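You operate a simulated robot arm through the tools that you are given. There is no shell and no other tool. Be economical: measure what you need, move in short steps, check, and stop when the job is done.

The job below is to be done with a simulated two-armed robot. You get a single attempt, and the scene is never put back.

## Task
Hold the teal case, lift the lens out, wipe it with the orange pad and put it back in.
Fine: the pad goes back to its place. Set down upright: lens, what you pick out. What is to be rubbed or washed off counts as gone when no trace of it is left.

It is judged by the outcome, as a careful person would: the job done as asked, and still so three seconds after it is handed in. It fails if anything else is knocked over, pushed out of place, dropped, spilled or broken.

## Robot
Two 7-joint arms with two-finger parallel grippers on one trunk, on a base that drives. Base frame: it is fixed to the floor where the robot stands at the start and does not move with it; the origin is under the middle of the robot, x ahead of it, y to its left, z up; the surface under the hand at the start is at about z = 80. Lengths are in cm, angles in rad, forces in N, time in s.
The left shoulder is at the start at [6, 14.4, 95.2], the right one opposite. With the tool pointing down near the work surface each hand reaches from about 32 to 74 cm from the robot's upright axis, wherever it stands, measured 20 degrees to its own side. Places, roughly: hollow of the lens case [50, 10, 80]. Payload 1.57 kg a hand.
The tool frame of a hand sits at the grasp point between the pads (the TCP): z along the fingers, y along the line on which they close. The tips reach 3 cm beyond it. Largest opening 11 cm; finger width 2.4, thickness 1.2; the body of the gripper, 4.8 by 11.2 cm, starts 7.8 cm behind the TCP.
Orientation is that of the tool frame in the base frame, as a unit quaternion [w, x, y, z]. With the fingers straight down and closing along the base's y, the tool's x points along the base's -x, its y along +y and its z along -z.

## Interface
- The arms move only by the tool nudge_tool. It takes "left_plan", "right_plan" or both (then of equal length, played together; a hand with none holds still); each is a list of rows, each a list of 7 numbers: the shift along the tool's x, y, z in mm, then the turn, a rotation vector about the tool's x, y, z in rad, then the finger opening in mm, from 0 to 110. In form: [[dx, dy, dz, wx, wy, wz, grip], ...]. A call has 1 to 20 rows; each row shifts and turns the commanded pose from where the row before left it, along the tool's axes as they then stand. A row lasts 0.2 s, in which the tool goes at most 5 cm and 0.15 rad; a call with a longer step from one row to the next is refused whole, and so is a gripper value outside its range. Where a pose cannot be reached the arm comes as near as it can. A force on the tool above 40 N (or 10 N above the force at the start of the call, whichever is more), or a blocked arm, ends the call early, and 0.2 s more pass. The fingers move at their own pace (about 4.5 cm/s each) and stop on an object; they squeeze with about 24 N. The grip force told is the motor's: it shows also when the fingers shut on nothing. Time passes only in rows, and 0.2 s behind the last, so rows that do not move let the fingers close. It gives the time, the measured TCP pose, the force on the tool (base axes), the opening and the grip force at its end, in the units of the frame above (readings bear some noise), with the torque about the TCP (base axes, N m) and any sound that the robot's microphone picked up.
- Cameras (640 x 400 px; columns grow to the right, rows downward): "scene" is now at [3.82, 2.4, 155.42]; the picture's right is [0.33, -0.94, 0.00], its down [-0.77, -0.27, -0.58] and it looks along [0.55, 0.19, -0.81] (base axes); focal length 274 px, centre (320, 200). "left" rides on the left gripper at [7, -1.6, -14.1] in its tool frame; the picture's right is [0.23, 0.97, 0.00], its down [-0.86, 0.20, -0.48] and it looks along [-0.47, 0.11, 0.88] (tool axes); focal length 222 px, centre (320, 200). "right" rides on the right gripper at [7, 1.6, -14.1] in its tool frame; the picture's right is [-0.23, 0.97, 0.00], its down [-0.85, -0.20, -0.48] and it looks along [-0.47, -0.11, 0.88] (tool axes); focal length 222 px, centre (320, 200). There is no depth. A picture from a camera that has moved, and an enlarged one, comes with that camera's place and axes in the base frame and with its lens.
- snapshot(camera): a new picture of that camera. No time passes.
- move_column(by): slides the trunk up (or, below 0, down) by that many cm; the arms and the scene camera ride with it, the base frame stays. It gives what a move gives, with no picture.
- steer(legs): drives the robot by 1 to 6 legs, each [ahead, left, turn to the left] in cm, cm and rad, along the robot's own axes; the way and the turn of a leg run together, so that a leg with both is an arc; at most 150 cm and 3.142 rad a leg. The arms and the cameras ride along, it lands a little off, and it stops where it bumps. It gives what a move gives.
- aim_head(pan, tilt): turns the head with the scene camera to pan (to the left, within 1.501 rad either way) and tilt (down, from -0.506 to 1.204), counted from straight ahead of the robot. It gives what a move gives.
- inspect(camera, box): a new picture of the part [left, top, right, bottom] of that camera's present view, enlarged. No time passes.
- job_done(): hands the job in; it is judged then, once.

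Work in short steps. Places have to be worked out from the pictures, the camera data and where the tool is seen: move nearer, look again, correct. Check each grasp and each placing, and mend what went wrong. You have 120 turns and 100 pictures in all, those below and enlarged ones among them. Open the grippers and draw the arms clear of the work before you hand the job in, unless the task says otherwise; then end with one line.

The tools are called after ">>>" by a JSON object that holds its "api" and its "payload". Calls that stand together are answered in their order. nudge_tool: Moves the arms, as the interface text tells. Its arguments: {"type":"object","properties":{"left_plan":{"type":"array"},"right_plan":{"type":"array"}},"required":[]} The other tools are called the same way: move_column (by) slides the trunk up or down; steer (legs) drives the base; aim_head (pan, tilt) turns the head that bears the scene camera; snapshot (camera) takes a picture; inspect (camera, box) takes an enlarged picture of a part of a camera's view; job_done () hands the job in.

At the start:

```text
time: 0.0
left_tcp_pos: [29.76, 35.17, 109.26]
left_tool_rot: [0.0, 0.0, 1.0, 0.0]
left_ft_force: [0.1, 0.2, 0.3]
left_torque: [-0.01, 0.0, -0.02]
left_grip_width: 10.99
left_finger_force: 0.0
right_tcp_pos: [39.04, 2.0, 113.99]
right_tool_rot: [0.0, 0.0, 1.0, 0.0]
right_ft_force: [0.7, 0.9, 0.1]
right_torque: [-0.02, -0.03, 0.01]
right_grip_width: 10.97
right_finger_force: 0.1
trunk travel left (down, up): [-55.1, 3.9]
robot x, y, heading: [-0.0, -0.13, -0.002]
head pan, tilt: [0.339, 0.953]
```

scene: 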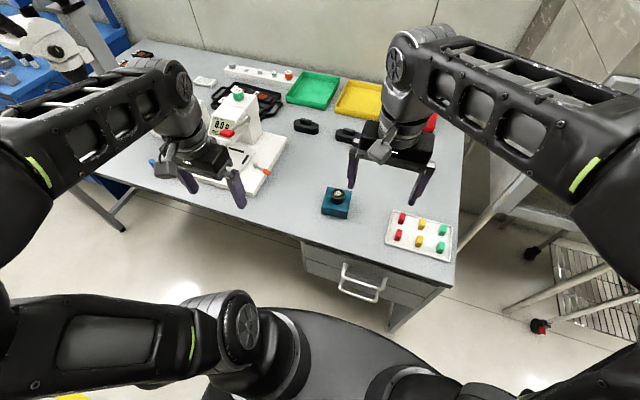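
right: 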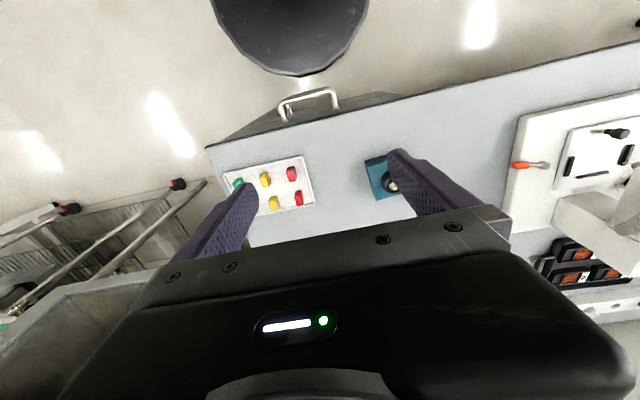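
left: 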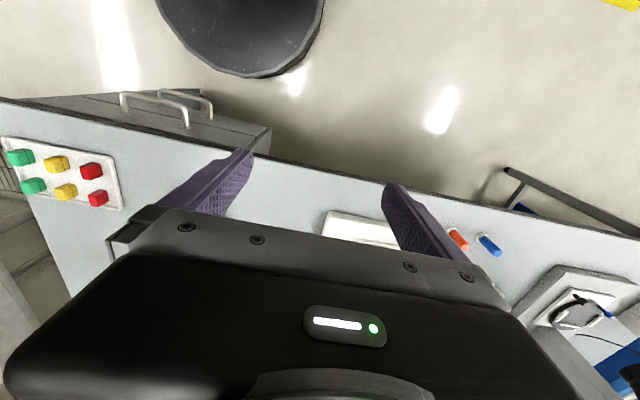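

I'll look closer at the case and at the orange and blue items on the left side of the table.

>>> {"api": "inspect", "payload": {"camera": "scene", "box": [280, 160, 400, 235]}}

>>> {"api": "inspect", "payload": {"camera": "left", "box": [420, 200, 540, 275]}}

>>> {"api": "inspect", "payload": {"camera": "scene", "box": [120, 40, 460, 252]}}

```text
5.33 times, centred on (340, 198) of scene
camera zoom: at [3.82, 2.4, 155.42], right [0.33, -0.94, 0.0], down [-0.77, -0.27, -0.58], along [0.55, 0.19, -0.81], focal length 1459 px, centre (213, 213)
```

zoom: 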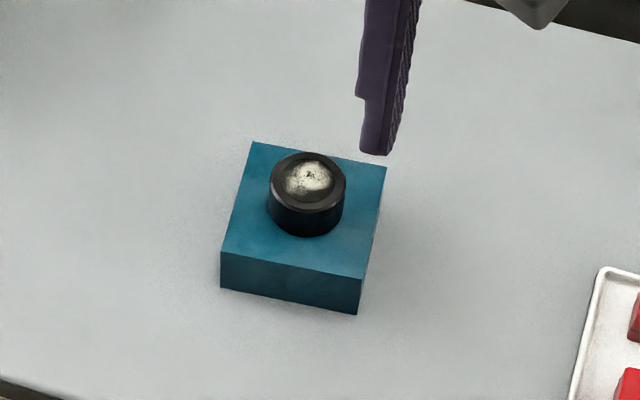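

```text
5.33 times, centred on (480, 238) of left
camera zoom: at [22.74, 33.76, 123.38], right [-0.23, 0.97, 0.0], down [0.86, 0.2, 0.48], along [0.47, 0.11, -0.88], focal length 1185 px, centre (-533, 0)
```

zoom: 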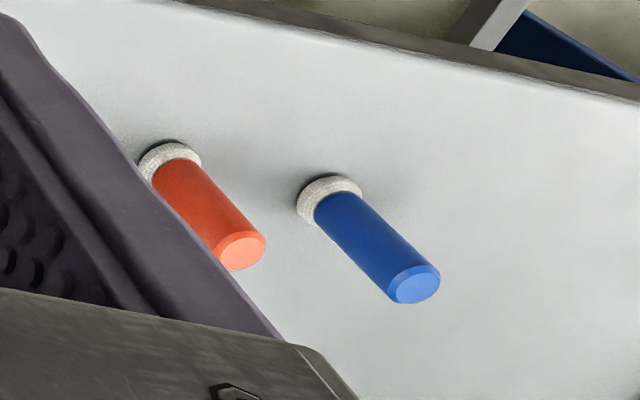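

```text
1.88 times, centred on (290, 146) of scene
camera zoom: at [3.82, 2.4, 155.42], right [0.33, -0.94, 0.0], down [-0.77, -0.27, -0.58], along [0.55, 0.19, -0.81], focal length 515 px, centre (376, 302)
```

zoom: 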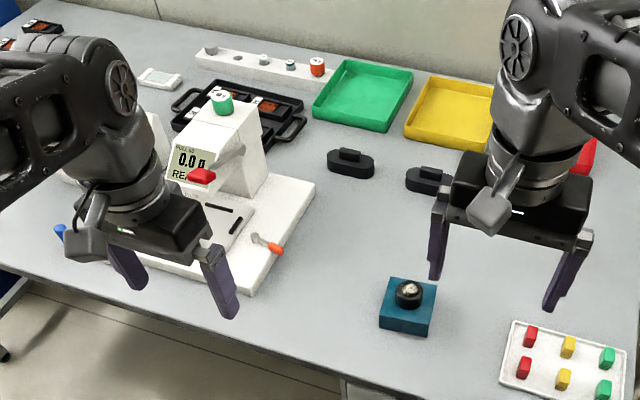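

The case is at about [53.7, 14.1], 8.2 cm square, 4.3 cm high and yawed about 6°. The lens is about 4.6 cm wide, with its top near z 87. The orange pad stick stands near [46.4, 71]. I'll strafe left so that the right hand serves the lens and the left hand the pad, then look again.

>>> {"api": "steer", "payload": {"legs": [[0, 29, 0]]}}

>>> {"api": "aim_head", "payload": {"pan": 0.1, "tilt": 0.95}}

>>> {"api": "snapshot", "payload": {"camera": "scene"}}

>>> {"api": "snapshot", "payload": {"camera": "left"}}

>>> {"api": "snapshot", "payload": {"camera": "right"}}

```text
time: 2.0
left_tcp_pos: [30.09, 64.2, 109.12]
left_tool_rot: [-0.001, 0.003, 1.0, 0.0]
left_ft_force: [-0.2, 0.6, -0.7]
left_torque: [-0.03, -0.02, -0.02]
left_grip_width: 11.01
left_finger_force: 0.1
right_tcp_pos: [39.07, 30.79, 114.16]
right_tool_rot: [0.0, 0.004, 1.0, 0.0]
right_ft_force: [0.2, 0.1, -0.6]
right_torque: [-0.03, 0.03, -0.02]
right_grip_width: 11.0
right_finger_force: 0.1
trunk travel left (down, up): [-55.1, 3.9]
robot x, y, heading: [0.03, 29.28, -0.004]
head pan, tilt: [0.339, 0.953]
```

```text
time: 2.8
left_tcp_pos: [30.13, 64.18, 109.2]
left_tool_rot: [0.0, 0.004, 1.0, 0.0]
left_ft_force: [0.0, 0.6, 1.1]
left_torque: [0.0, 0.02, 0.02]
left_grip_width: 10.99
left_finger_force: 0.1
right_tcp_pos: [39.11, 30.68, 113.94]
right_tool_rot: [0.0, 0.003, 1.0, 0.0]
right_ft_force: [0.6, -1.3, 0.2]
right_torque: [0.02, -0.01, 0.02]
right_grip_width: 10.99
right_finger_force: 0.1
trunk travel left (down, up): [-55.1, 3.9]
robot x, y, heading: [0.1, 28.73, -0.011]
head pan, tilt: [0.099, 0.949]
```

```text
93 pictures are left
camera scene: at [4.33, 29.71, 155.44], right [0.09, -1.0, 0.0], down [-0.81, -0.08, -0.58], along [0.58, 0.05, -0.81], focal length 274 px, centre (320, 200)
```

scene: 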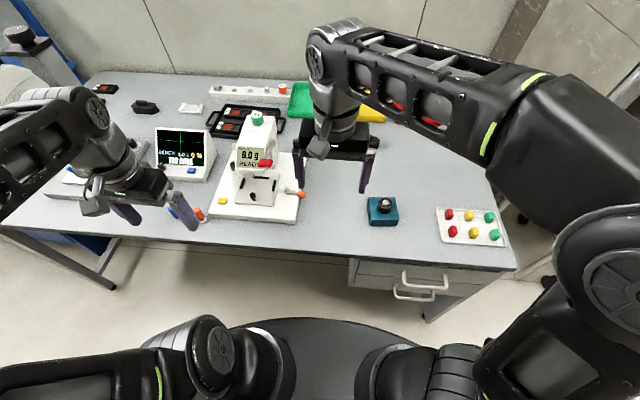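

```text
92 pictures are left
camera left: at [23.11, 62.61, 123.38], right [-0.22, 0.98, 0.0], down [0.86, 0.19, 0.48], along [0.47, 0.11, -0.88], focal length 222 px, centre (320, 200)
```

left: 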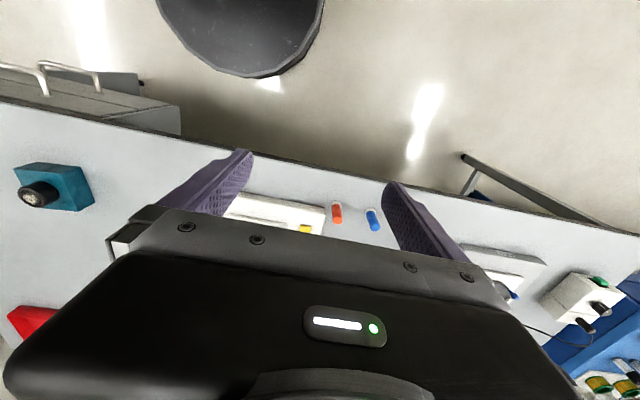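

```text
91 pictures are left
camera right: at [32.11, 32.26, 128.33], right [0.23, 0.97, 0.0], down [0.85, -0.21, 0.48], along [0.47, -0.11, -0.88], focal length 222 px, centre (320, 200)
```

right: 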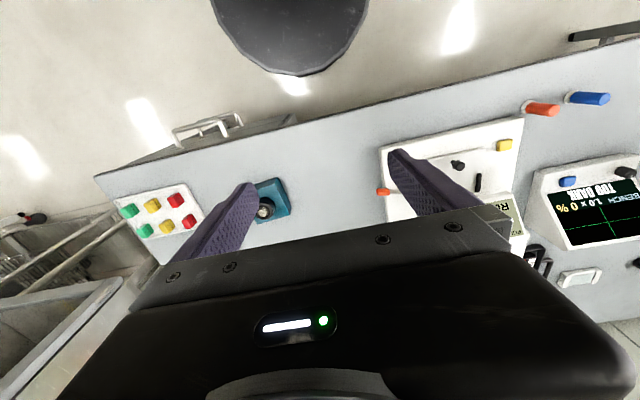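

The right hand goes first, moving over in front of the case and tilting forward about 1.2 rad so that the lens top stays free for wiping.

>>> {"api": "nudge_tool", "payload": {"right_plan": [[-2, -34, 18, 0, 0, 0, 110], [-2, -34, 18, 0, 0, 0, 110], [-2, -34, 18, 0, 0, 0, 110], [-2, -34, 18, 0, 0, 0, 110], [-2, -34, 18, 0, 0, 0, 110], [0, 0, 0, 0, -0.15, 0, 110], [0, 0, 0, 0, -0.15, 0, 110], [0, 0, 0, 0, -0.15, 0, 110], [0, 0, 0, 0, -0.15, 0, 110], [0, 0, 0, 0, -0.15, 0, 80], [0, 0, 0, 0, -0.15, 0, 65], [0, 0, 0, 0, -0.15, 0, 65], [0, 0, 0, 0, -0.15, 0, 65]]}}

>>> {"api": "snapshot", "payload": {"camera": "scene"}}

>>> {"api": "snapshot", "payload": {"camera": "right"}}

```text
time: 5.6
left_tcp_pos: [30.16, 64.14, 109.22]
left_tool_rot: [-0.001, 0.003, 1.0, 0.0]
left_ft_force: [-0.1, -0.3, -0.4]
left_torque: [0.02, 0.0, 0.02]
left_grip_width: 11.01
left_finger_force: 0.1
right_tcp_pos: [50.66, 17.0, 111.66]
right_tool_rot: [0.565, 0.004, 0.825, -0.001]
right_ft_force: [0.0, 0.0, -0.8]
right_torque: [-0.02, -0.01, 0.0]
right_grip_width: 6.51
right_finger_force: 0.1
right hand out of reach, approached as far as the arm can: row 10, 11, 12, 13
trunk travel left (down, up): [-55.1, 3.9]
robot x, y, heading: [-0.07, 28.94, -0.008]
head pan, tilt: [0.099, 0.949]
```

```text
90 pictures are left
camera scene: at [4.41, 29.72, 155.44], right [0.09, -1.0, 0.0], down [-0.81, -0.07, -0.58], along [0.58, 0.05, -0.81], focal length 274 px, centre (320, 200)
```

scene: 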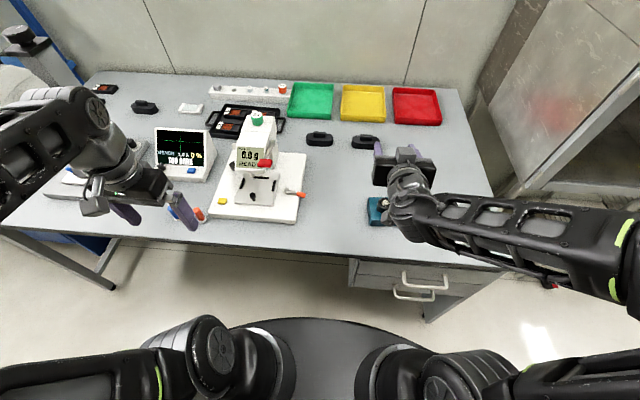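

```text
89 pictures are left
camera right: at [34.85, 18.74, 110.44], right [0.09, 0.97, 0.21], down [-0.14, -0.2, 0.97], along [0.99, -0.12, 0.11], focal length 222 px, centre (320, 200)
```

right: 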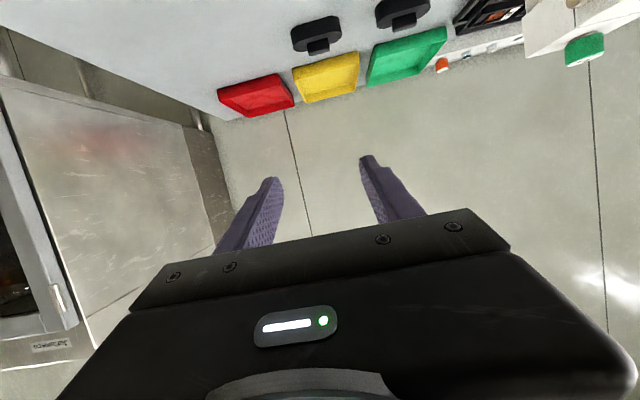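

The tilted right hand is near its inner reach limit. Backing the base off 7 cm should give more room.

>>> {"api": "steer", "payload": {"legs": [[-7, 0, 0]]}}

>>> {"api": "nudge_tool", "payload": {"right_plan": [[0, 0, 0, 0, 0, 0, 65]]}}

```text
time: 6.6
left_tcp_pos: [23.04, 64.03, 109.31]
left_tool_rot: [0.001, 0.004, 1.0, 0.0]
left_ft_force: [-0.8, 1.7, -0.2]
left_torque: [-0.02, -0.03, 0.02]
left_grip_width: 11.0
left_finger_force: 0.0
right_tcp_pos: [43.38, 16.93, 111.78]
right_tool_rot: [0.565, 0.004, 0.825, -0.002]
right_ft_force: [-1.2, -0.6, -0.1]
right_torque: [0.01, -0.04, 0.02]
right_grip_width: 6.49
right_finger_force: 0.0
trunk travel left (down, up): [-55.1, 3.9]
robot x, y, heading: [-6.9, 29.32, -0.006]
head pan, tilt: [0.099, 0.949]
```

```text
time: 7.0
left_tcp_pos: [23.17, 64.14, 109.28]
left_tool_rot: [0.0, 0.005, 1.0, 0.0]
left_ft_force: [0.5, 0.0, 0.1]
left_torque: [-0.02, 0.0, -0.02]
left_grip_width: 11.0
left_finger_force: 0.0
right_tcp_pos: [43.63, 16.86, 111.74]
right_tool_rot: [0.564, 0.004, 0.826, -0.002]
right_ft_force: [-0.5, 0.9, 0.1]
right_torque: [0.01, -0.02, 0.01]
right_grip_width: 6.5
right_finger_force: 0.0
trunk travel left (down, up): [-55.1, 3.9]
robot x, y, heading: [-6.71, 29.13, -0.008]
head pan, tilt: [0.099, 0.949]
```

Move the right hand toward the front of the case at z≈100 and bring the left hand over, yawing so it will grip the case from its left side.

>>> {"api": "nudge_tool", "payload": {"right_plan": [[33.5, -9, 21.6, 0, 0, 0, 65], [33.5, -9, 21.6, 0, 0, 0, 65], [33.5, -9, 21.6, 0, 0, 0, 65]]}}

>>> {"api": "nudge_tool", "payload": {"left_plan": [[-28, -33, 4, 0, 0, 0, 110], [-28, -33, 4, 0, 0, 0, 110], [-28, -33, 4, 0, 0, 0, 110], [-28, -33, 4, 0, 0, 0, 110], [-28, -33, 4, 0, 0, 0, 110], [-28, -33, 4, 0, 0, 0, 110], [-28, -33, 4, 0, 0, 0, 110], [-28, -33, 4, 0, 0, 0, 110], [-28, -33, 4, 0, 0, 0, 110], [0, 0, 0, 0, 0, 0.1466, 110], [0, 0, 0, 0, 0, 0.1466, 110], [0, 0, 0, 0, 0, 0.1466, 110], [0, 0, 0, 0, 0, 0.1466, 110], [0, 0, 0, 0, 0, 0.1466, 110], [0, 0, 0, 0, 0, 0.1466, 110], [0, 0, 0, 0, 0, 0.1466, 110], [0, 0, 0, 0, 0, 0.1466, 110], [0, 0, 0, 0, 0, 0.1466, 110], [0, 0, 0, 0, 0, 0.1466, 110]]}}

>>> {"api": "snapshot", "payload": {"camera": "scene"}}

>>> {"api": "snapshot", "payload": {"camera": "left"}}

```text
time: 7.8
left_tcp_pos: [23.2, 64.03, 109.14]
left_tool_rot: [0.0, 0.004, 1.0, 0.0]
left_ft_force: [0.6, -0.5, 0.1]
left_torque: [0.0, 0.03, -0.01]
left_grip_width: 11.0
left_finger_force: 0.1
right_tcp_pos: [46.96, 14.41, 100.09]
right_tool_rot: [0.565, 0.005, 0.825, -0.002]
right_ft_force: [-0.1, -0.7, 0.1]
right_torque: [-0.06, 0.01, -0.01]
right_grip_width: 6.5
right_finger_force: 0.0
right hand out of reach, approached as far as the arm can: row 1
trunk travel left (down, up): [-55.1, 3.9]
robot x, y, heading: [-6.9, 29.47, -0.006]
head pan, tilt: [0.099, 0.949]
```

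```text
time: 11.8
left_tcp_pos: [48.12, 34.16, 105.65]
left_tool_rot: [0.0, 0.674, 0.739, 0.0]
left_ft_force: [-0.5, 0.7, 0.4]
left_torque: [0.02, 0.01, 0.01]
left_grip_width: 10.98
left_finger_force: 0.0
right_tcp_pos: [46.79, 14.63, 100.13]
right_tool_rot: [0.565, 0.004, 0.825, -0.003]
right_ft_force: [0.4, -0.1, -0.2]
right_torque: [0.04, -0.04, 0.0]
right_grip_width: 6.53
right_finger_force: 0.0
trunk travel left (down, up): [-55.1, 3.9]
robot x, y, heading: [-6.61, 29.25, -0.012]
head pan, tilt: [0.099, 0.949]
```

```text
88 pictures are left
camera scene: at [-2.63, 29.74, 155.44], right [0.09, -1.0, 0.0], down [-0.81, -0.07, -0.58], along [0.58, 0.05, -0.81], focal length 274 px, centre (320, 200)
```

scene: 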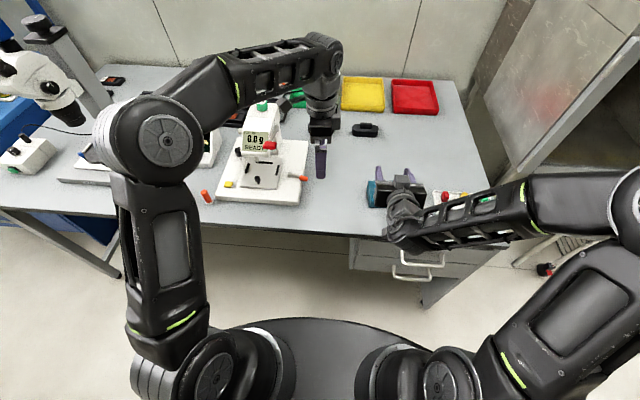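

```text
87 pictures are left
camera left: at [45.83, 41.07, 119.78], right [0.95, 0.32, 0.0], down [0.28, -0.83, 0.48], along [0.15, -0.45, -0.88], focal length 222 px, centre (320, 200)
```

left: 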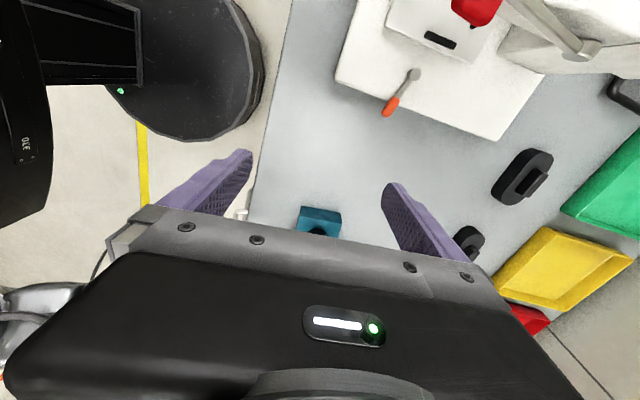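

Now lower and tilt the left hand beside the case, staying 8 cm to its left and above, then look.

>>> {"api": "nudge_tool", "payload": {"left_plan": [[-18.4, 9.1, 20, 0, 0, 0, 110], [-18.4, 9.1, 20, 0, 0, 0, 110], [-18.4, 9.1, 20, 0, 0, 0, 110], [-18.4, 9.1, 20, 0, 0, 0, 110], [0, 0, 0, 0, -0.143, 0, 110], [0, 0, 0, 0, -0.143, 0, 110], [0, 0, 0, 0, -0.143, 0, 110], [0, 0, 0, 0, -0.143, 0, 110], [0, 0, 0, 0, -0.143, 0, 110], [0, 0, 0, 0, -0.143, 0, 110], [0, 0, 0, 0, -0.143, 0, 110]]}}

>>> {"api": "snapshot", "payload": {"camera": "scene"}}

>>> {"api": "snapshot", "payload": {"camera": "left"}}

```text
time: 14.2
left_tcp_pos: [52.43, 27.25, 97.68]
left_tool_rot: [0.356, 0.589, 0.649, -0.323]
left_ft_force: [0.0, 0.5, -0.7]
left_torque: [-0.01, 0.0, 0.02]
left_grip_width: 11.01
left_finger_force: 0.1
right_tcp_pos: [46.82, 14.69, 100.02]
right_tool_rot: [0.565, 0.004, 0.825, -0.003]
right_ft_force: [0.0, -0.4, -0.2]
right_torque: [-0.02, 0.01, 0.0]
right_grip_width: 6.5
right_finger_force: 0.1
trunk travel left (down, up): [-55.1, 3.9]
robot x, y, heading: [-6.66, 29.06, -0.01]
head pan, tilt: [0.099, 0.949]
```

```text
86 pictures are left
camera scene: at [-2.6, 29.82, 155.44], right [0.09, -1.0, 0.0], down [-0.81, -0.07, -0.58], along [0.58, 0.05, -0.81], focal length 274 px, centre (320, 200)
```

scene: 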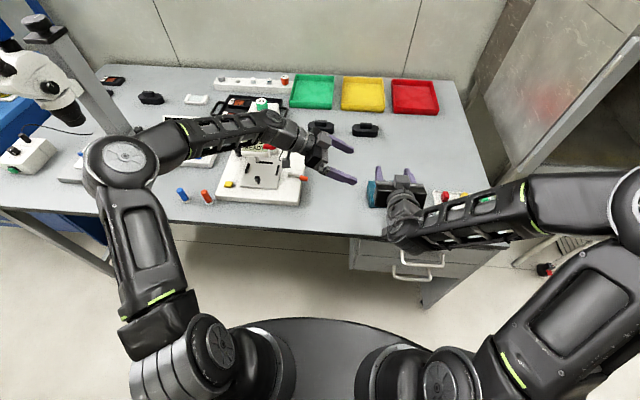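

```text
85 pictures are left
camera left: at [49.33, 42.77, 99.44], right [0.96, 0.21, -0.19], down [0.2, -0.04, 0.98], along [0.2, -0.98, -0.08], focal length 222 px, centre (320, 200)
```

left: 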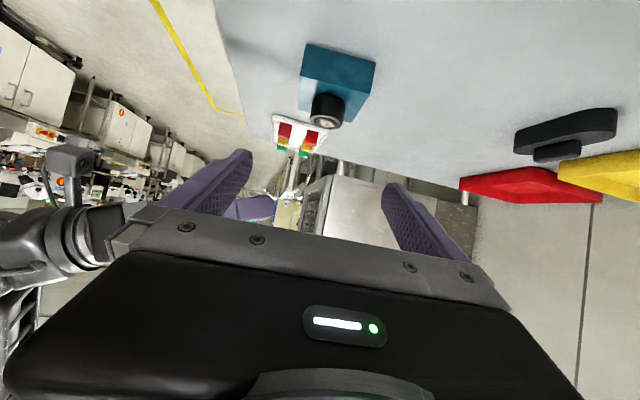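

The left forearm is close to the balance and its red knob, so I'll zoom in before lowering anything.

>>> {"api": "inspect", "payload": {"camera": "scene", "box": [200, 80, 440, 230]}}

>>> {"api": "inspect", "payload": {"camera": "left", "box": [260, 20, 420, 120]}}

```text
2.67 times, centred on (320, 155) of scene
camera zoom: at [-2.6, 29.82, 155.44], right [0.09, -1.0, 0.0], down [-0.81, -0.07, -0.58], along [0.58, 0.05, -0.81], focal length 730 px, centre (320, 320)
```

zoom: 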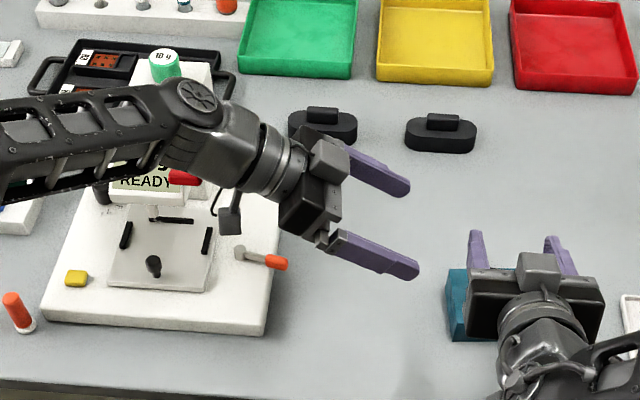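

```text
4.00 times, centred on (340, 70) of left
camera zoom: at [49.33, 42.77, 99.44], right [0.96, 0.21, -0.19], down [0.2, -0.04, 0.98], along [0.2, -0.98, -0.08], focal length 888 px, centre (240, 720)
```

zoom: 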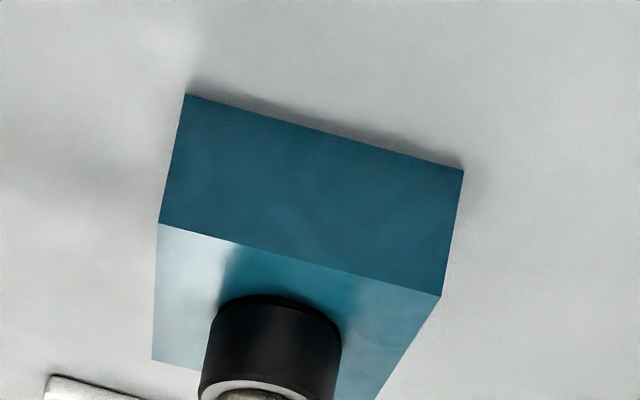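

The wrist would hit the balance's knob if lowered here. The left camera confirms the case (left edge [49.3,17.8]–[57.7,18.7], top z≈84). I'll drive right so the left arm comes in beside the balance instead.

>>> {"api": "steer", "payload": {"legs": [[0, -21, 0]]}}

>>> {"api": "nudge_tool", "payload": {"left_plan": [[0, 0, 0, 0, 0, 0, 110]]}}

```text
time: 15.8
left_tcp_pos: [52.27, 5.96, 97.71]
left_tool_rot: [0.354, 0.591, 0.649, -0.323]
left_ft_force: [0.2, 0.0, -0.8]
left_torque: [0.01, -0.01, 0.01]
left_grip_width: 11.0
left_finger_force: 0.0
right_tcp_pos: [46.59, -6.48, 100.03]
right_tool_rot: [0.564, 0.006, 0.826, -0.003]
right_ft_force: [0.3, -0.5, 0.1]
right_torque: [0.02, 0.0, -0.01]
right_grip_width: 6.49
right_finger_force: 0.0
trunk travel left (down, up): [-55.1, 3.9]
robot x, y, heading: [-7.01, 8.11, -0.014]
head pan, tilt: [0.099, 0.949]
```

```text
time: 16.2
left_tcp_pos: [52.16, 6.08, 97.65]
left_tool_rot: [0.354, 0.591, 0.649, -0.323]
left_ft_force: [-0.1, -0.8, 0.3]
left_torque: [0.03, 0.03, -0.01]
left_grip_width: 11.0
left_finger_force: 0.2
right_tcp_pos: [46.62, -6.39, 100.06]
right_tool_rot: [0.564, 0.006, 0.826, -0.004]
right_ft_force: [-0.2, -0.3, -0.8]
right_torque: [-0.02, 0.03, -0.02]
right_grip_width: 6.5
right_finger_force: 0.0
trunk travel left (down, up): [-55.1, 3.9]
robot x, y, heading: [-6.69, 8.51, -0.012]
head pan, tilt: [0.099, 0.949]
```

Bring the left hand back to the left of the case at height, and see how the arm lies.

>>> {"api": "nudge_tool", "payload": {"left_plan": [[18.7, 3.8, -29.3, 0, 0, 0, 110], [18.7, 3.8, -29.3, 0, 0, 0, 110], [18.7, 3.8, -29.3, 0, 0, 0, 110], [18.7, 3.8, -29.3, 0, 0, 0, 110], [18.7, 3.8, -29.3, 0, 0, 0, 110], [18.7, 3.8, -29.3, 0, 0, 0, 110]]}}

>>> {"api": "snapshot", "payload": {"camera": "scene"}}

```text
time: 17.6
left_tcp_pos: [52.65, 27.35, 97.76]
left_tool_rot: [0.355, 0.591, 0.649, -0.323]
left_ft_force: [-0.3, 0.1, -0.2]
left_torque: [-0.02, 0.02, -0.02]
left_grip_width: 11.01
left_finger_force: 0.1
right_tcp_pos: [46.61, -6.32, 99.91]
right_tool_rot: [0.564, 0.006, 0.826, -0.004]
right_ft_force: [0.4, 0.5, 0.1]
right_torque: [0.01, 0.02, -0.01]
right_grip_width: 6.48
right_finger_force: 0.1
trunk travel left (down, up): [-55.1, 3.9]
robot x, y, heading: [-7.28, 8.19, -0.01]
head pan, tilt: [0.099, 0.949]
```

```text
82 pictures are left
camera scene: at [-2.85, 8.93, 155.44], right [0.09, -1.0, 0.0], down [-0.81, -0.07, -0.58], along [0.58, 0.05, -0.81], focal length 274 px, centre (320, 200)
```

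scene: 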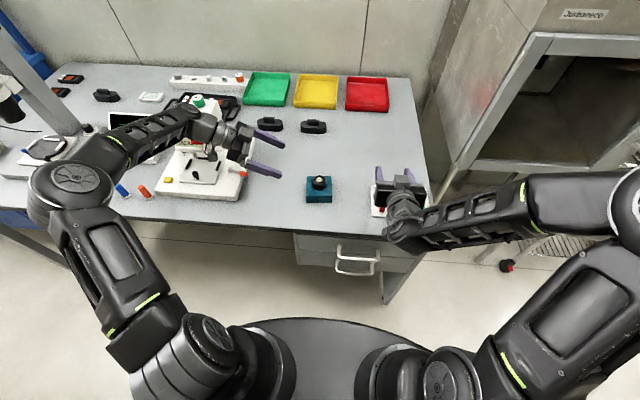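

The wrist would meet the knob whatever the base position, so I'm swapping the approach directions. The left hand will hold the case from the front and the right hand will take the lens from the right. Both yaw about the vertical at a safe height.

>>> {"api": "nudge_tool", "payload": {"left_plan": [[0, 0, 0, -0.1214, 0, -0.0772, 110], [0, 0, 0, -0.1214, 0, -0.0772, 110], [0, 0, 0, -0.1214, 0, -0.0772, 110], [0, 0, 0, -0.1214, 0, -0.0772, 110], [0, 0, 0, -0.1214, 0, -0.0772, 110], [0, 0, 0, -0.1214, 0, -0.0772, 110], [0, 0, 0, -0.1214, 0, -0.0772, 110], [0, 0, 0, -0.1214, 0, -0.0772, 110], [0, 0, 0, -0.1214, 0, -0.0772, 110], [0, 0, 0, -0.1214, 0, -0.0772, 110], [0, 0, 0, -0.1214, 0, -0.0772, 110]], "right_plan": [[0, 0, 0, -0.1331, 0, -0.0517, 65], [0, 0, 0, -0.1331, 0, -0.0517, 65], [0, 0, 0, -0.1331, 0, -0.0517, 65], [0, 0, 0, -0.1331, 0, -0.0517, 65], [0, 0, 0, -0.1331, 0, -0.0517, 65], [0, 0, 0, -0.1331, 0, -0.0517, 65], [0, 0, 0, -0.1331, 0, -0.0517, 65], [0, 0, 0, -0.1331, 0, -0.0517, 65], [0, 0, 0, -0.1331, 0, -0.0517, 65], [0, 0, 0, -0.1331, 0, -0.0517, 65], [0, 0, 0, -0.1331, 0, -0.0517, 65]]}}

>>> {"api": "snapshot", "payload": {"camera": "scene"}}

```text
time: 20.0
left_tcp_pos: [52.63, 27.1, 97.76]
left_tool_rot: [0.481, -0.047, 0.875, 0.028]
left_ft_force: [-0.7, -0.3, -0.1]
left_torque: [0.02, -0.01, -0.01]
left_grip_width: 11.02
left_finger_force: 0.0
right_tcp_pos: [45.86, -5.2, 97.73]
right_tool_rot: [0.409, -0.526, 0.645, 0.372]
right_ft_force: [0.4, -0.6, 0.0]
right_torque: [0.02, 0.0, 0.04]
right_grip_width: 6.5
right_finger_force: 0.0
right hand out of reach, approached as far as the arm can: row 1, 2
trunk travel left (down, up): [-55.1, 3.9]
robot x, y, heading: [-6.79, 8.3, -0.015]
head pan, tilt: [0.099, 0.949]
```

```text
81 pictures are left
camera scene: at [-2.76, 8.82, 155.44], right [0.09, -1.0, 0.0], down [-0.81, -0.07, -0.58], along [0.58, 0.05, -0.81], focal length 274 px, centre (320, 200)
```

scene: 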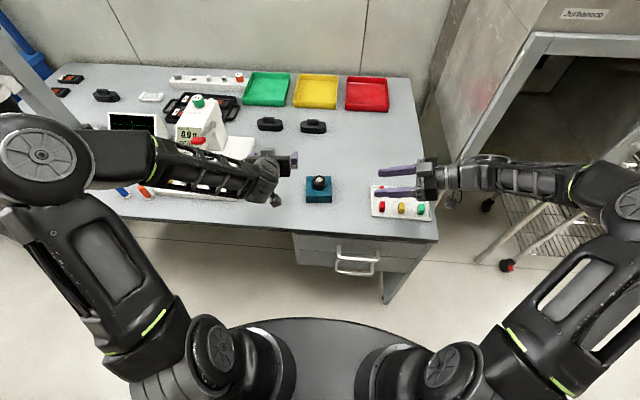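

Both orientations are good. Move the left hand to about 5 cm in front of the case at z 88, and trim the right hand's yaw.

>>> {"api": "nudge_tool", "payload": {"left_plan": [[27.2, -26.2, -6.6, 0, 0, 0, 110], [27.2, -26.2, -6.6, 0, 0, 0, 110], [27.2, -26.2, -6.6, 0, 0, 0, 110], [27.2, -26.2, -6.6, 0, 0, 0, 110], [27.2, -26.2, -6.6, 0, 0, 0, 110]], "right_plan": [[0, 0, 0, -0.136, 0.007, -0.057, 65], [0, 0, 0, 0, 0, 0, 65], [0, 0, 0, 0, 0, 0, 65], [0, 0, 0, 0, 0, 0, 65], [0, 0, 0, 0, 0, 0, 65]]}}

>>> {"api": "snapshot", "payload": {"camera": "scene"}}

>>> {"api": "snapshot", "payload": {"camera": "left"}}

```text
time: 21.2
left_tcp_pos: [43.84, 13.18, 88.07]
left_tool_rot: [0.482, -0.047, 0.874, 0.029]
left_ft_force: [-0.5, -0.6, -0.2]
left_torque: [-0.01, -0.01, 0.01]
left_grip_width: 11.0
left_finger_force: 0.0
right_tcp_pos: [45.86, -5.13, 97.65]
right_tool_rot: [0.382, -0.571, 0.606, 0.401]
right_ft_force: [0.5, -0.8, -0.1]
right_torque: [0.04, 0.01, -0.02]
right_grip_width: 6.47
right_finger_force: 0.1
trunk travel left (down, up): [-55.1, 3.9]
robot x, y, heading: [-7.31, 8.1, -0.013]
head pan, tilt: [0.099, 0.949]
```

```text
80 pictures are left
camera scene: at [-2.83, 8.78, 155.44], right [0.09, -1.0, 0.0], down [-0.81, -0.07, -0.58], along [0.58, 0.05, -0.81], focal length 274 px, centre (320, 200)
```

scene: 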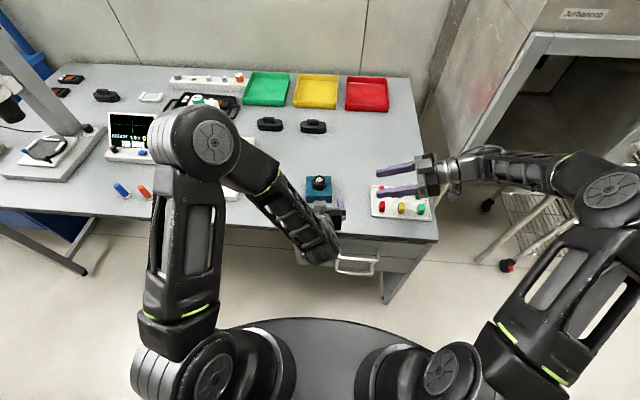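

```text
79 pictures are left
camera left: at [28.38, 9.99, 89.73], right [-0.22, 0.96, -0.19], down [0.03, 0.2, 0.98], along [0.97, 0.21, -0.08], focal length 222 px, centre (320, 200)
```

left: 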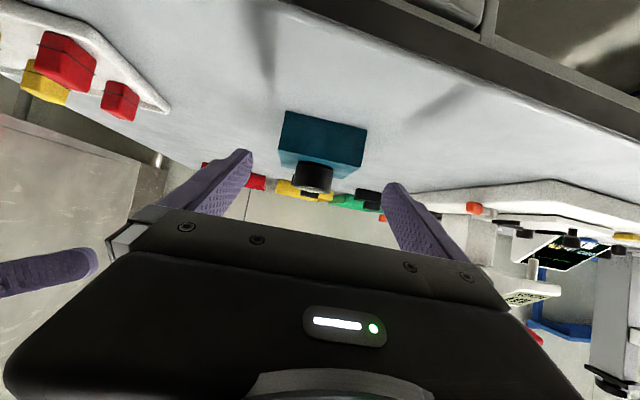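

The case lines up with the left hand (front centre ≈[49.75,13.75]). Lower the hand, slide it forward so the tips straddle the front 2 cm of the side faces, and look before closing.

>>> {"api": "nudge_tool", "payload": {"left_plan": [[16.3, 0, 16.3, 0, 0, 0, 110], [16.3, 0, 16.3, 0, 0, 0, 110], [-10.2, -0.4, 16.1, 0, 0, 0, 110], [-10.2, -0.4, 16.1, 0, 0, 0, 110]]}}

>>> {"api": "snapshot", "payload": {"camera": "left"}}

>>> {"api": "inspect", "payload": {"camera": "scene", "box": [260, 150, 380, 225]}}

```text
time: 22.2
left_tcp_pos: [48.67, 13.55, 83.48]
left_tool_rot: [0.481, -0.045, 0.875, 0.028]
left_ft_force: [0.6, 0.1, 0.4]
left_torque: [-0.02, -0.01, 0.04]
left_grip_width: 11.01
left_finger_force: 0.1
right_tcp_pos: [45.77, -5.07, 97.72]
right_tool_rot: [0.381, -0.572, 0.605, 0.401]
right_ft_force: [0.6, -1.0, 0.0]
right_torque: [-0.02, -0.02, 0.0]
right_grip_width: 6.5
right_finger_force: 0.1
trunk travel left (down, up): [-55.1, 3.9]
robot x, y, heading: [-6.95, 8.24, -0.015]
head pan, tilt: [0.099, 0.949]
```

```text
78 pictures are left
camera left: at [33.22, 10.38, 85.24], right [-0.22, 0.96, -0.19], down [0.03, 0.2, 0.98], along [0.97, 0.21, -0.08], focal length 222 px, centre (320, 200)
```

left: 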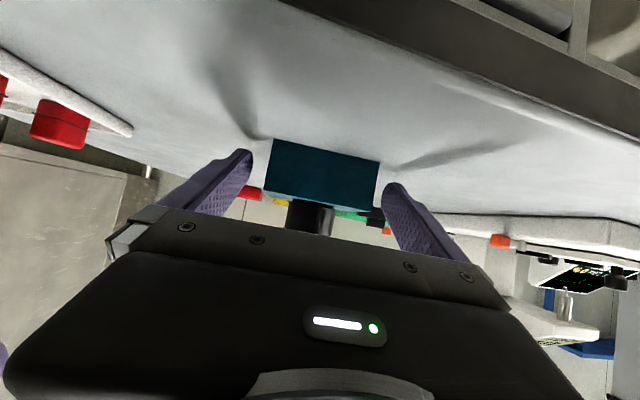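

```text
5.33 times, centred on (320, 188) of scene
camera zoom: at [-2.83, 8.86, 155.44], right [0.09, -1.0, 0.0], down [-0.81, -0.07, -0.58], along [0.58, 0.05, -0.81], focal length 1459 px, centre (320, 267)
```

zoom: 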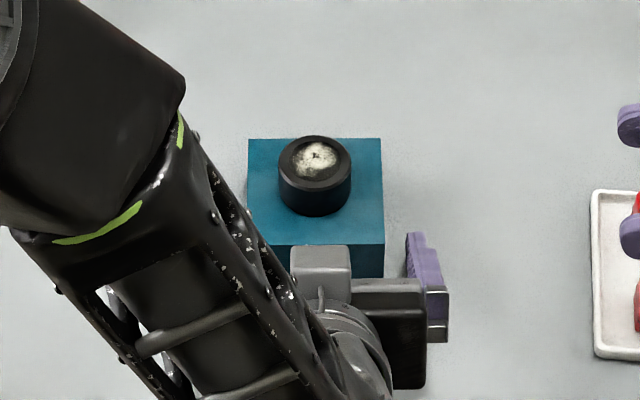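

Tips straddle the case with it about 2 mm off to the left. I'll shift the hand accordingly and close on it.

>>> {"api": "nudge_tool", "payload": {"left_plan": [[-1.5, 2, 2.3, 0, 0, 0, 110], [0, 0, 0, 0, 0, 0, 90], [0, 0, 0, 0, 0, 0, 80], [0, 0, 0, 0, 0, 0, 75], [0, 0, 0, 0, 0, 0, 75]]}}

>>> {"api": "inspect", "payload": {"camera": "scene", "box": [260, 150, 380, 225]}}

```text
time: 23.4
left_tcp_pos: [48.83, 13.72, 83.54]
left_tool_rot: [0.481, -0.045, 0.875, 0.028]
left_ft_force: [0.9, -1.5, 0.4]
left_torque: [0.01, -0.02, -0.05]
left_grip_width: 8.5
left_finger_force: 24.3
right_tcp_pos: [45.79, -5.25, 97.69]
right_tool_rot: [0.382, -0.572, 0.606, 0.401]
right_ft_force: [0.3, 0.0, 0.1]
right_torque: [0.0, -0.01, 0.03]
right_grip_width: 6.51
right_finger_force: 0.1
trunk travel left (down, up): [-55.1, 3.9]
robot x, y, heading: [-7.06, 7.82, -0.011]
head pan, tilt: [0.099, 0.949]
```

```text
5.33 times, centred on (320, 188) of scene
camera zoom: at [-2.85, 8.86, 155.44], right [0.09, -1.0, 0.0], down [-0.81, -0.07, -0.58], along [0.58, 0.05, -0.81], focal length 1459 px, centre (320, 267)
```

zoom: 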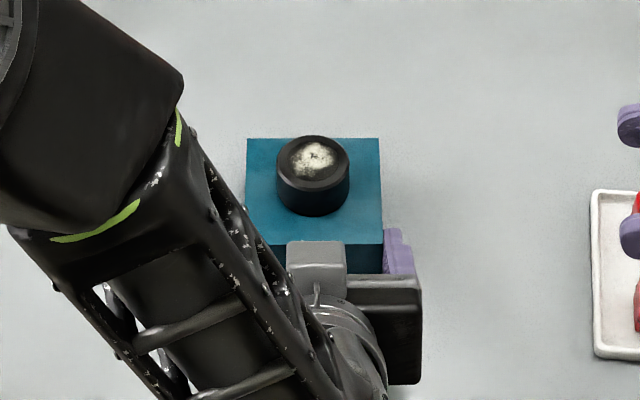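

The case is held (8.5 cm). Now move the right hand up to the lens's right side at z 90 and look.

>>> {"api": "nudge_tool", "payload": {"right_plan": [[9.7, -21, 24, 0, 0, 0, 65], [9.7, -21, 24, 0, 0, 0, 65], [9.7, -21, 24, 0, 0, 0, 65], [9.7, -21, 24, 0, 0, 0, 65]]}}

>>> {"api": "snapshot", "payload": {"camera": "right"}}

>>> {"api": "inspect", "payload": {"camera": "scene", "box": [260, 140, 420, 240]}}

```text
time: 24.4
left_tcp_pos: [48.88, 13.82, 83.51]
left_tool_rot: [0.481, -0.045, 0.875, 0.027]
left_ft_force: [1.3, 0.1, -0.5]
left_torque: [-0.09, -0.07, -0.02]
left_grip_width: 8.5
left_finger_force: 24.0
right_tcp_pos: [54.14, 1.96, 89.94]
right_tool_rot: [0.381, -0.573, 0.605, 0.401]
right_ft_force: [-0.7, -0.2, 0.3]
right_torque: [-0.03, -0.03, 0.04]
right_grip_width: 6.49
right_finger_force: 0.1
trunk travel left (down, up): [-55.1, 3.9]
robot x, y, heading: [-7.45, 8.37, -0.011]
head pan, tilt: [0.099, 0.949]
```

```text
75 pictures are left
camera right: at [51.99, -13.8, 89.15], right [-0.96, 0.11, 0.26], down [0.24, -0.12, 0.96], along [0.14, 0.99, 0.08], focal length 222 px, centre (320, 200)
```

right: 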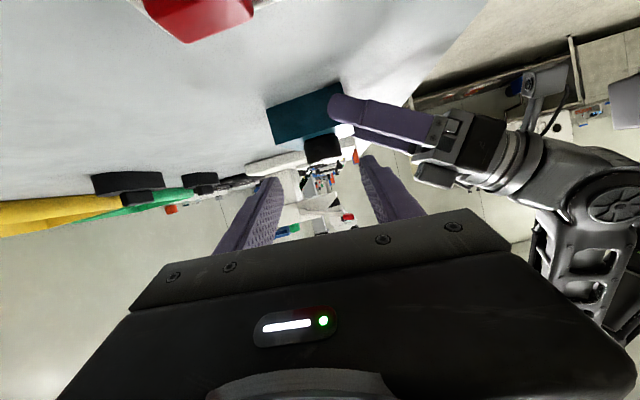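

```text
4.00 times, centred on (340, 190) of scene
camera zoom: at [-2.83, 8.9, 155.44], right [0.09, -1.0, 0.0], down [-0.81, -0.07, -0.58], along [0.58, 0.05, -0.81], focal length 1094 px, centre (240, 240)
```

zoom: 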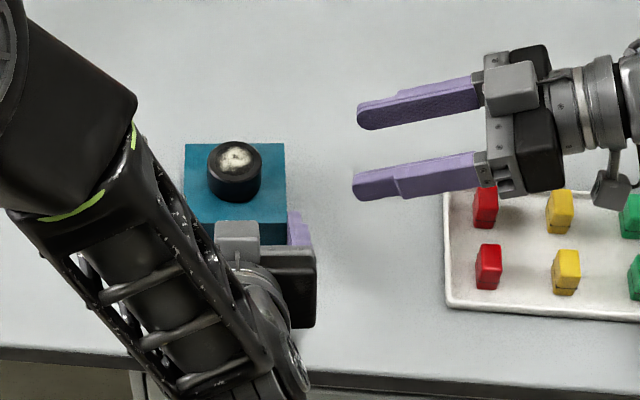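

Slide the right hand over the lens at z≈90 (tips still above it), trimming a small roll, then check alignment.

>>> {"api": "nudge_tool", "payload": {"right_plan": [[-14.4, 1.3, 31.8, 0, 0, 0, 65], [-14.4, 1.3, 31.8, 0, 0, 0, 65], [-14.4, 1.3, 31.8, 0, 0, 0, 65], [0, 0, 0, 0, 0, -0.053, 65]]}}

>>> {"api": "snapshot", "payload": {"camera": "right"}}

>>> {"api": "inspect", "payload": {"camera": "scene", "box": [260, 140, 420, 240]}}

```text
time: 25.4
left_tcp_pos: [49.03, 13.77, 83.54]
left_tool_rot: [0.481, -0.044, 0.875, 0.027]
left_ft_force: [-0.3, -0.7, 1.6]
left_torque: [-0.04, -0.02, 0.08]
left_grip_width: 8.46
left_finger_force: 24.1
right_tcp_pos: [54.01, 12.42, 90.36]
right_tool_rot: [0.393, -0.587, 0.59, 0.391]
right_ft_force: [-0.1, 0.1, 0.4]
right_torque: [0.06, -0.05, 0.01]
right_grip_width: 6.49
right_finger_force: 0.1
trunk travel left (down, up): [-55.1, 3.9]
robot x, y, heading: [-7.17, 8.25, -0.012]
head pan, tilt: [0.099, 0.949]
```

```text
73 pictures are left
camera right: at [52.25, -3.3, 89.47], right [-0.97, 0.09, 0.21], down [0.2, -0.11, 0.97], along [0.11, 0.99, 0.09], focal length 222 px, centre (320, 200)
```

right: 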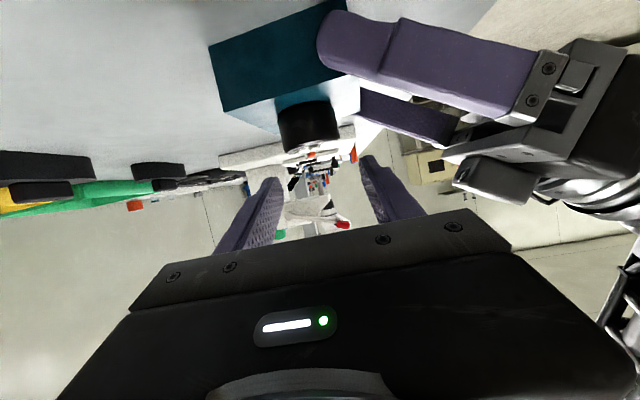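

```text
4.00 times, centred on (340, 190) of scene
camera zoom: at [-2.86, 8.87, 155.44], right [0.09, -1.0, 0.0], down [-0.81, -0.07, -0.58], along [0.58, 0.05, -0.81], focal length 1094 px, centre (240, 240)
```

zoom: 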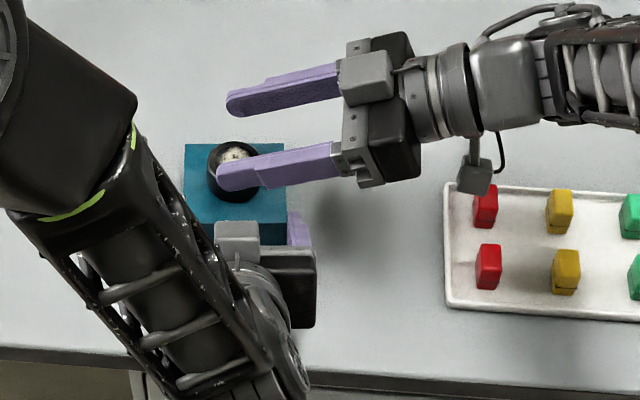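

Alignment matches (lens predicted at column 308, seen at 309), but lowering at this tilt would bring the wrist camera near a red peg. I'll reduce the tilt by 0.22 rad, which lifts the camera about 3 cm, then descend around the lens.

>>> {"api": "nudge_tool", "payload": {"right_plan": [[-4, 0, -3, 0, 0, 0, 65], [0, 0, 0, 0, 0.11, 0, 65], [0, 0, 0, 0, 0.11, 0, 65], [9, 0, 7, 0, 0, 0, 65]]}}

>>> {"api": "snapshot", "payload": {"camera": "right"}}

>>> {"api": "inspect", "payload": {"camera": "scene", "box": [260, 140, 420, 240]}}

```text
time: 26.4
left_tcp_pos: [48.93, 13.71, 83.48]
left_tool_rot: [0.481, -0.046, 0.875, 0.028]
left_ft_force: [0.5, -0.9, 0.6]
left_torque: [-0.04, -0.04, 0.03]
left_grip_width: 8.51
left_finger_force: 24.0
right_tcp_pos: [53.92, 12.21, 89.79]
right_tool_rot: [0.324, -0.628, 0.63, 0.323]
right_ft_force: [0.1, 0.3, 0.2]
right_torque: [0.0, 0.01, 0.04]
right_grip_width: 6.5
right_finger_force: 0.0
trunk travel left (down, up): [-55.1, 3.9]
robot x, y, heading: [-6.86, 8.01, -0.014]
head pan, tilt: [0.099, 0.949]
```

```text
71 pictures are left
camera right: at [52.14, -3.26, 92.38], right [-0.97, 0.14, 0.19], down [0.2, 0.11, 0.97], along [0.11, 0.99, -0.13], focal length 222 px, centre (320, 200)
```

right: 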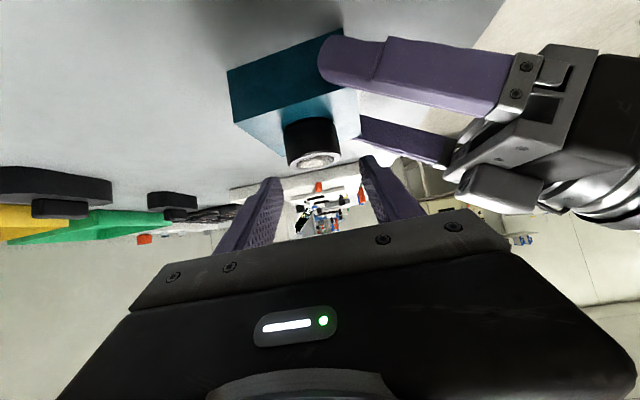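

```text
4.00 times, centred on (340, 190) of scene
camera zoom: at [-2.85, 8.87, 155.44], right [0.09, -1.0, 0.0], down [-0.81, -0.07, -0.58], along [0.58, 0.05, -0.81], focal length 1094 px, centre (240, 240)
```

zoom: 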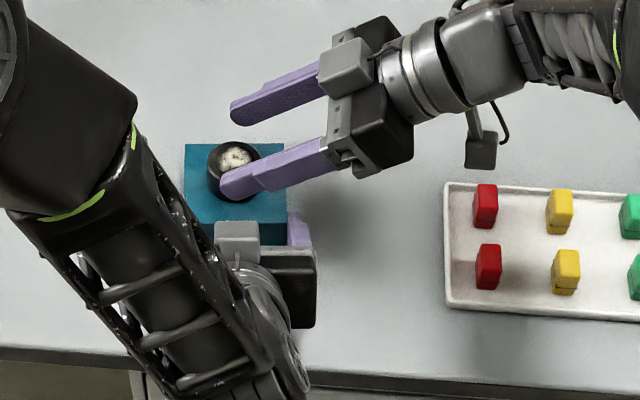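

Descend the last 2.7 cm so the fingers straddle the barrel just above the case top.

>>> {"api": "nudge_tool", "payload": {"right_plan": [[6.5, -0.3, 6.4, 0, 0, 0, 65], [6.5, 0, 6.4, 0, 0, 0, 65], [6.4, 0, 6.4, 0, 0, 0, 65]]}}

>>> {"api": "snapshot", "payload": {"camera": "right"}}

>>> {"api": "inspect", "payload": {"camera": "scene", "box": [270, 145, 390, 220]}}

```text
time: 27.2
left_tcp_pos: [48.9, 13.8, 83.49]
left_tool_rot: [0.481, -0.045, 0.875, 0.028]
left_ft_force: [0.3, 0.1, 0.8]
left_torque: [-0.09, -0.1, -0.05]
left_grip_width: 8.48
left_finger_force: 23.7
right_tcp_pos: [54.03, 12.58, 86.97]
right_tool_rot: [0.325, -0.627, 0.63, 0.323]
right_ft_force: [0.1, 0.0, -0.1]
right_torque: [0.0, 0.03, -0.05]
right_grip_width: 6.5
right_finger_force: 0.0
trunk travel left (down, up): [-55.1, 3.9]
robot x, y, heading: [-7.13, 8.18, -0.015]
head pan, tilt: [0.099, 0.949]
```

```text
69 pictures are left
camera right: at [52.21, -2.86, 89.62], right [-0.97, 0.14, 0.18], down [0.2, 0.1, 0.97], along [0.11, 0.99, -0.13], focal length 222 px, centre (320, 200)
```

right: 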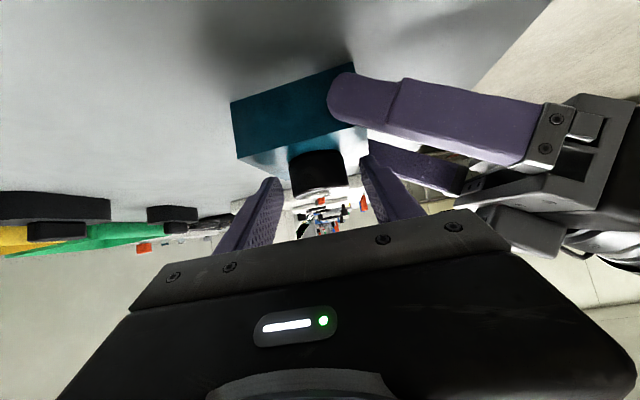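

```text
5.33 times, centred on (330, 182) of scene
camera zoom: at [-2.86, 8.88, 155.44], right [0.09, -1.0, 0.0], down [-0.81, -0.07, -0.58], along [0.58, 0.05, -0.81], focal length 1459 px, centre (267, 293)
```

zoom: 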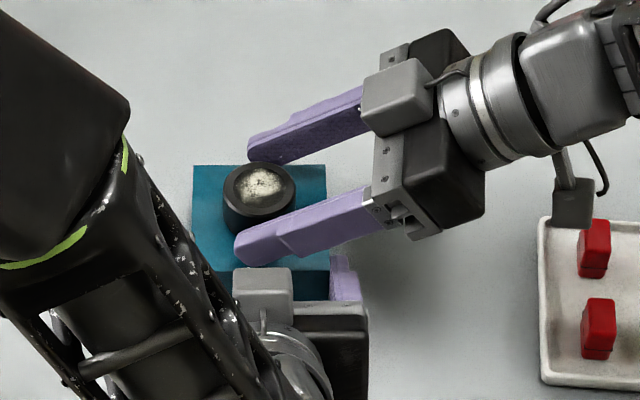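

The lens sits between the tips. Close the right hand on it.

>>> {"api": "nudge_tool", "payload": {"right_plan": [[0, 0, 0, 0, 0, 0, 50], [0, 0, 0, 0, 0, 0, 42], [0, 0, 0, 0, 0, 0, 35], [0, 0, 0, 0, 0, 0, 35]]}}

>>> {"api": "inspect", "payload": {"camera": "scene", "box": [270, 145, 390, 220]}}

```text
time: 28.2
left_tcp_pos: [48.96, 13.82, 83.57]
left_tool_rot: [0.481, -0.045, 0.875, 0.027]
left_ft_force: [-0.9, 0.2, 1.3]
left_torque: [-0.12, -0.04, -0.01]
left_grip_width: 8.47
left_finger_force: 24.1
right_tcp_pos: [53.98, 12.52, 86.94]
right_tool_rot: [0.325, -0.627, 0.629, 0.324]
right_ft_force: [0.6, 0.7, 0.3]
right_torque: [0.02, -0.02, -0.02]
right_grip_width: 4.36
right_finger_force: 23.9
trunk travel left (down, up): [-55.1, 3.9]
robot x, y, heading: [-7.02, 8.37, -0.013]
head pan, tilt: [0.099, 0.949]
```

```text
5.33 times, centred on (330, 182) of scene
camera zoom: at [-2.86, 8.87, 155.44], right [0.09, -1.0, 0.0], down [-0.81, -0.07, -0.58], along [0.58, 0.05, -0.81], focal length 1459 px, centre (267, 293)
```

zoom: 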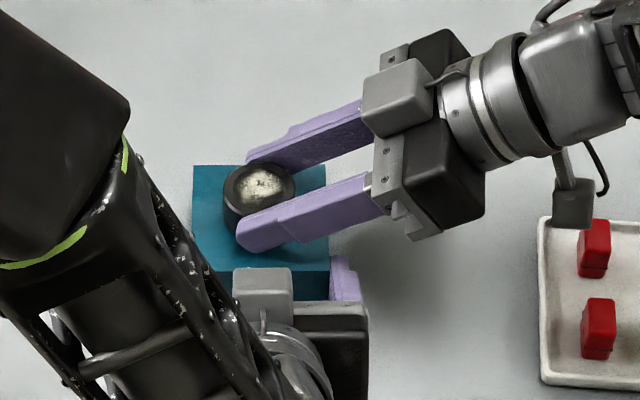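

Lens gripped (4.36 cm) with TCP at [53.98,12.52,86.94]. Lift straight up slowly while the left hand holds the case.

>>> {"api": "nudge_tool", "payload": {"right_plan": [[-4.1, 0, -2.9, 0, 0, 0, 35], [-4.1, 0, -2.9, 0, 0, 0, 35], [-4.1, 0, -2.9, 0, 0, 0, 35], [-4.1, 0, -2.9, 0, 0, 0, 35]]}}

>>> {"api": "inspect", "payload": {"camera": "scene", "box": [270, 145, 390, 220]}}

```text
time: 29.2
left_tcp_pos: [48.82, 13.75, 83.6]
left_tool_rot: [0.481, -0.045, 0.875, 0.027]
left_ft_force: [-0.8, 0.2, 2.4]
left_torque: [-0.11, -0.07, -0.02]
left_grip_width: 8.52
left_finger_force: 24.3
right_tcp_pos: [53.96, 12.73, 88.76]
right_tool_rot: [0.325, -0.627, 0.63, 0.324]
right_ft_force: [0.6, 0.1, -0.5]
right_torque: [-0.01, 0.01, 0.0]
right_grip_width: 4.36
right_finger_force: 23.8
trunk travel left (down, up): [-55.1, 3.9]
robot x, y, heading: [-7.02, 8.17, -0.01]
head pan, tilt: [0.099, 0.949]
```

```text
5.33 times, centred on (330, 182) of scene
camera zoom: at [-2.86, 8.87, 155.44], right [0.09, -1.0, 0.0], down [-0.81, -0.07, -0.58], along [0.58, 0.05, -0.81], focal length 1459 px, centre (267, 293)
```

zoom: 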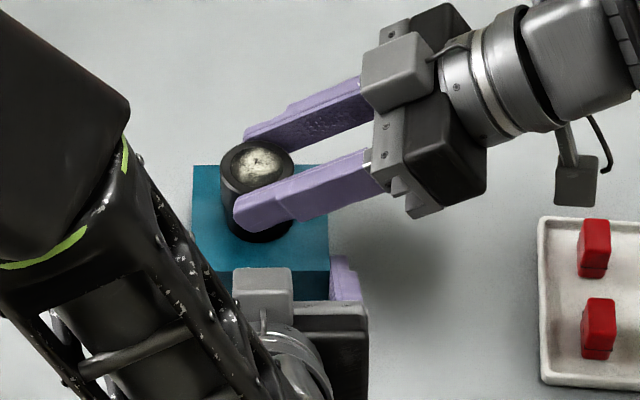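

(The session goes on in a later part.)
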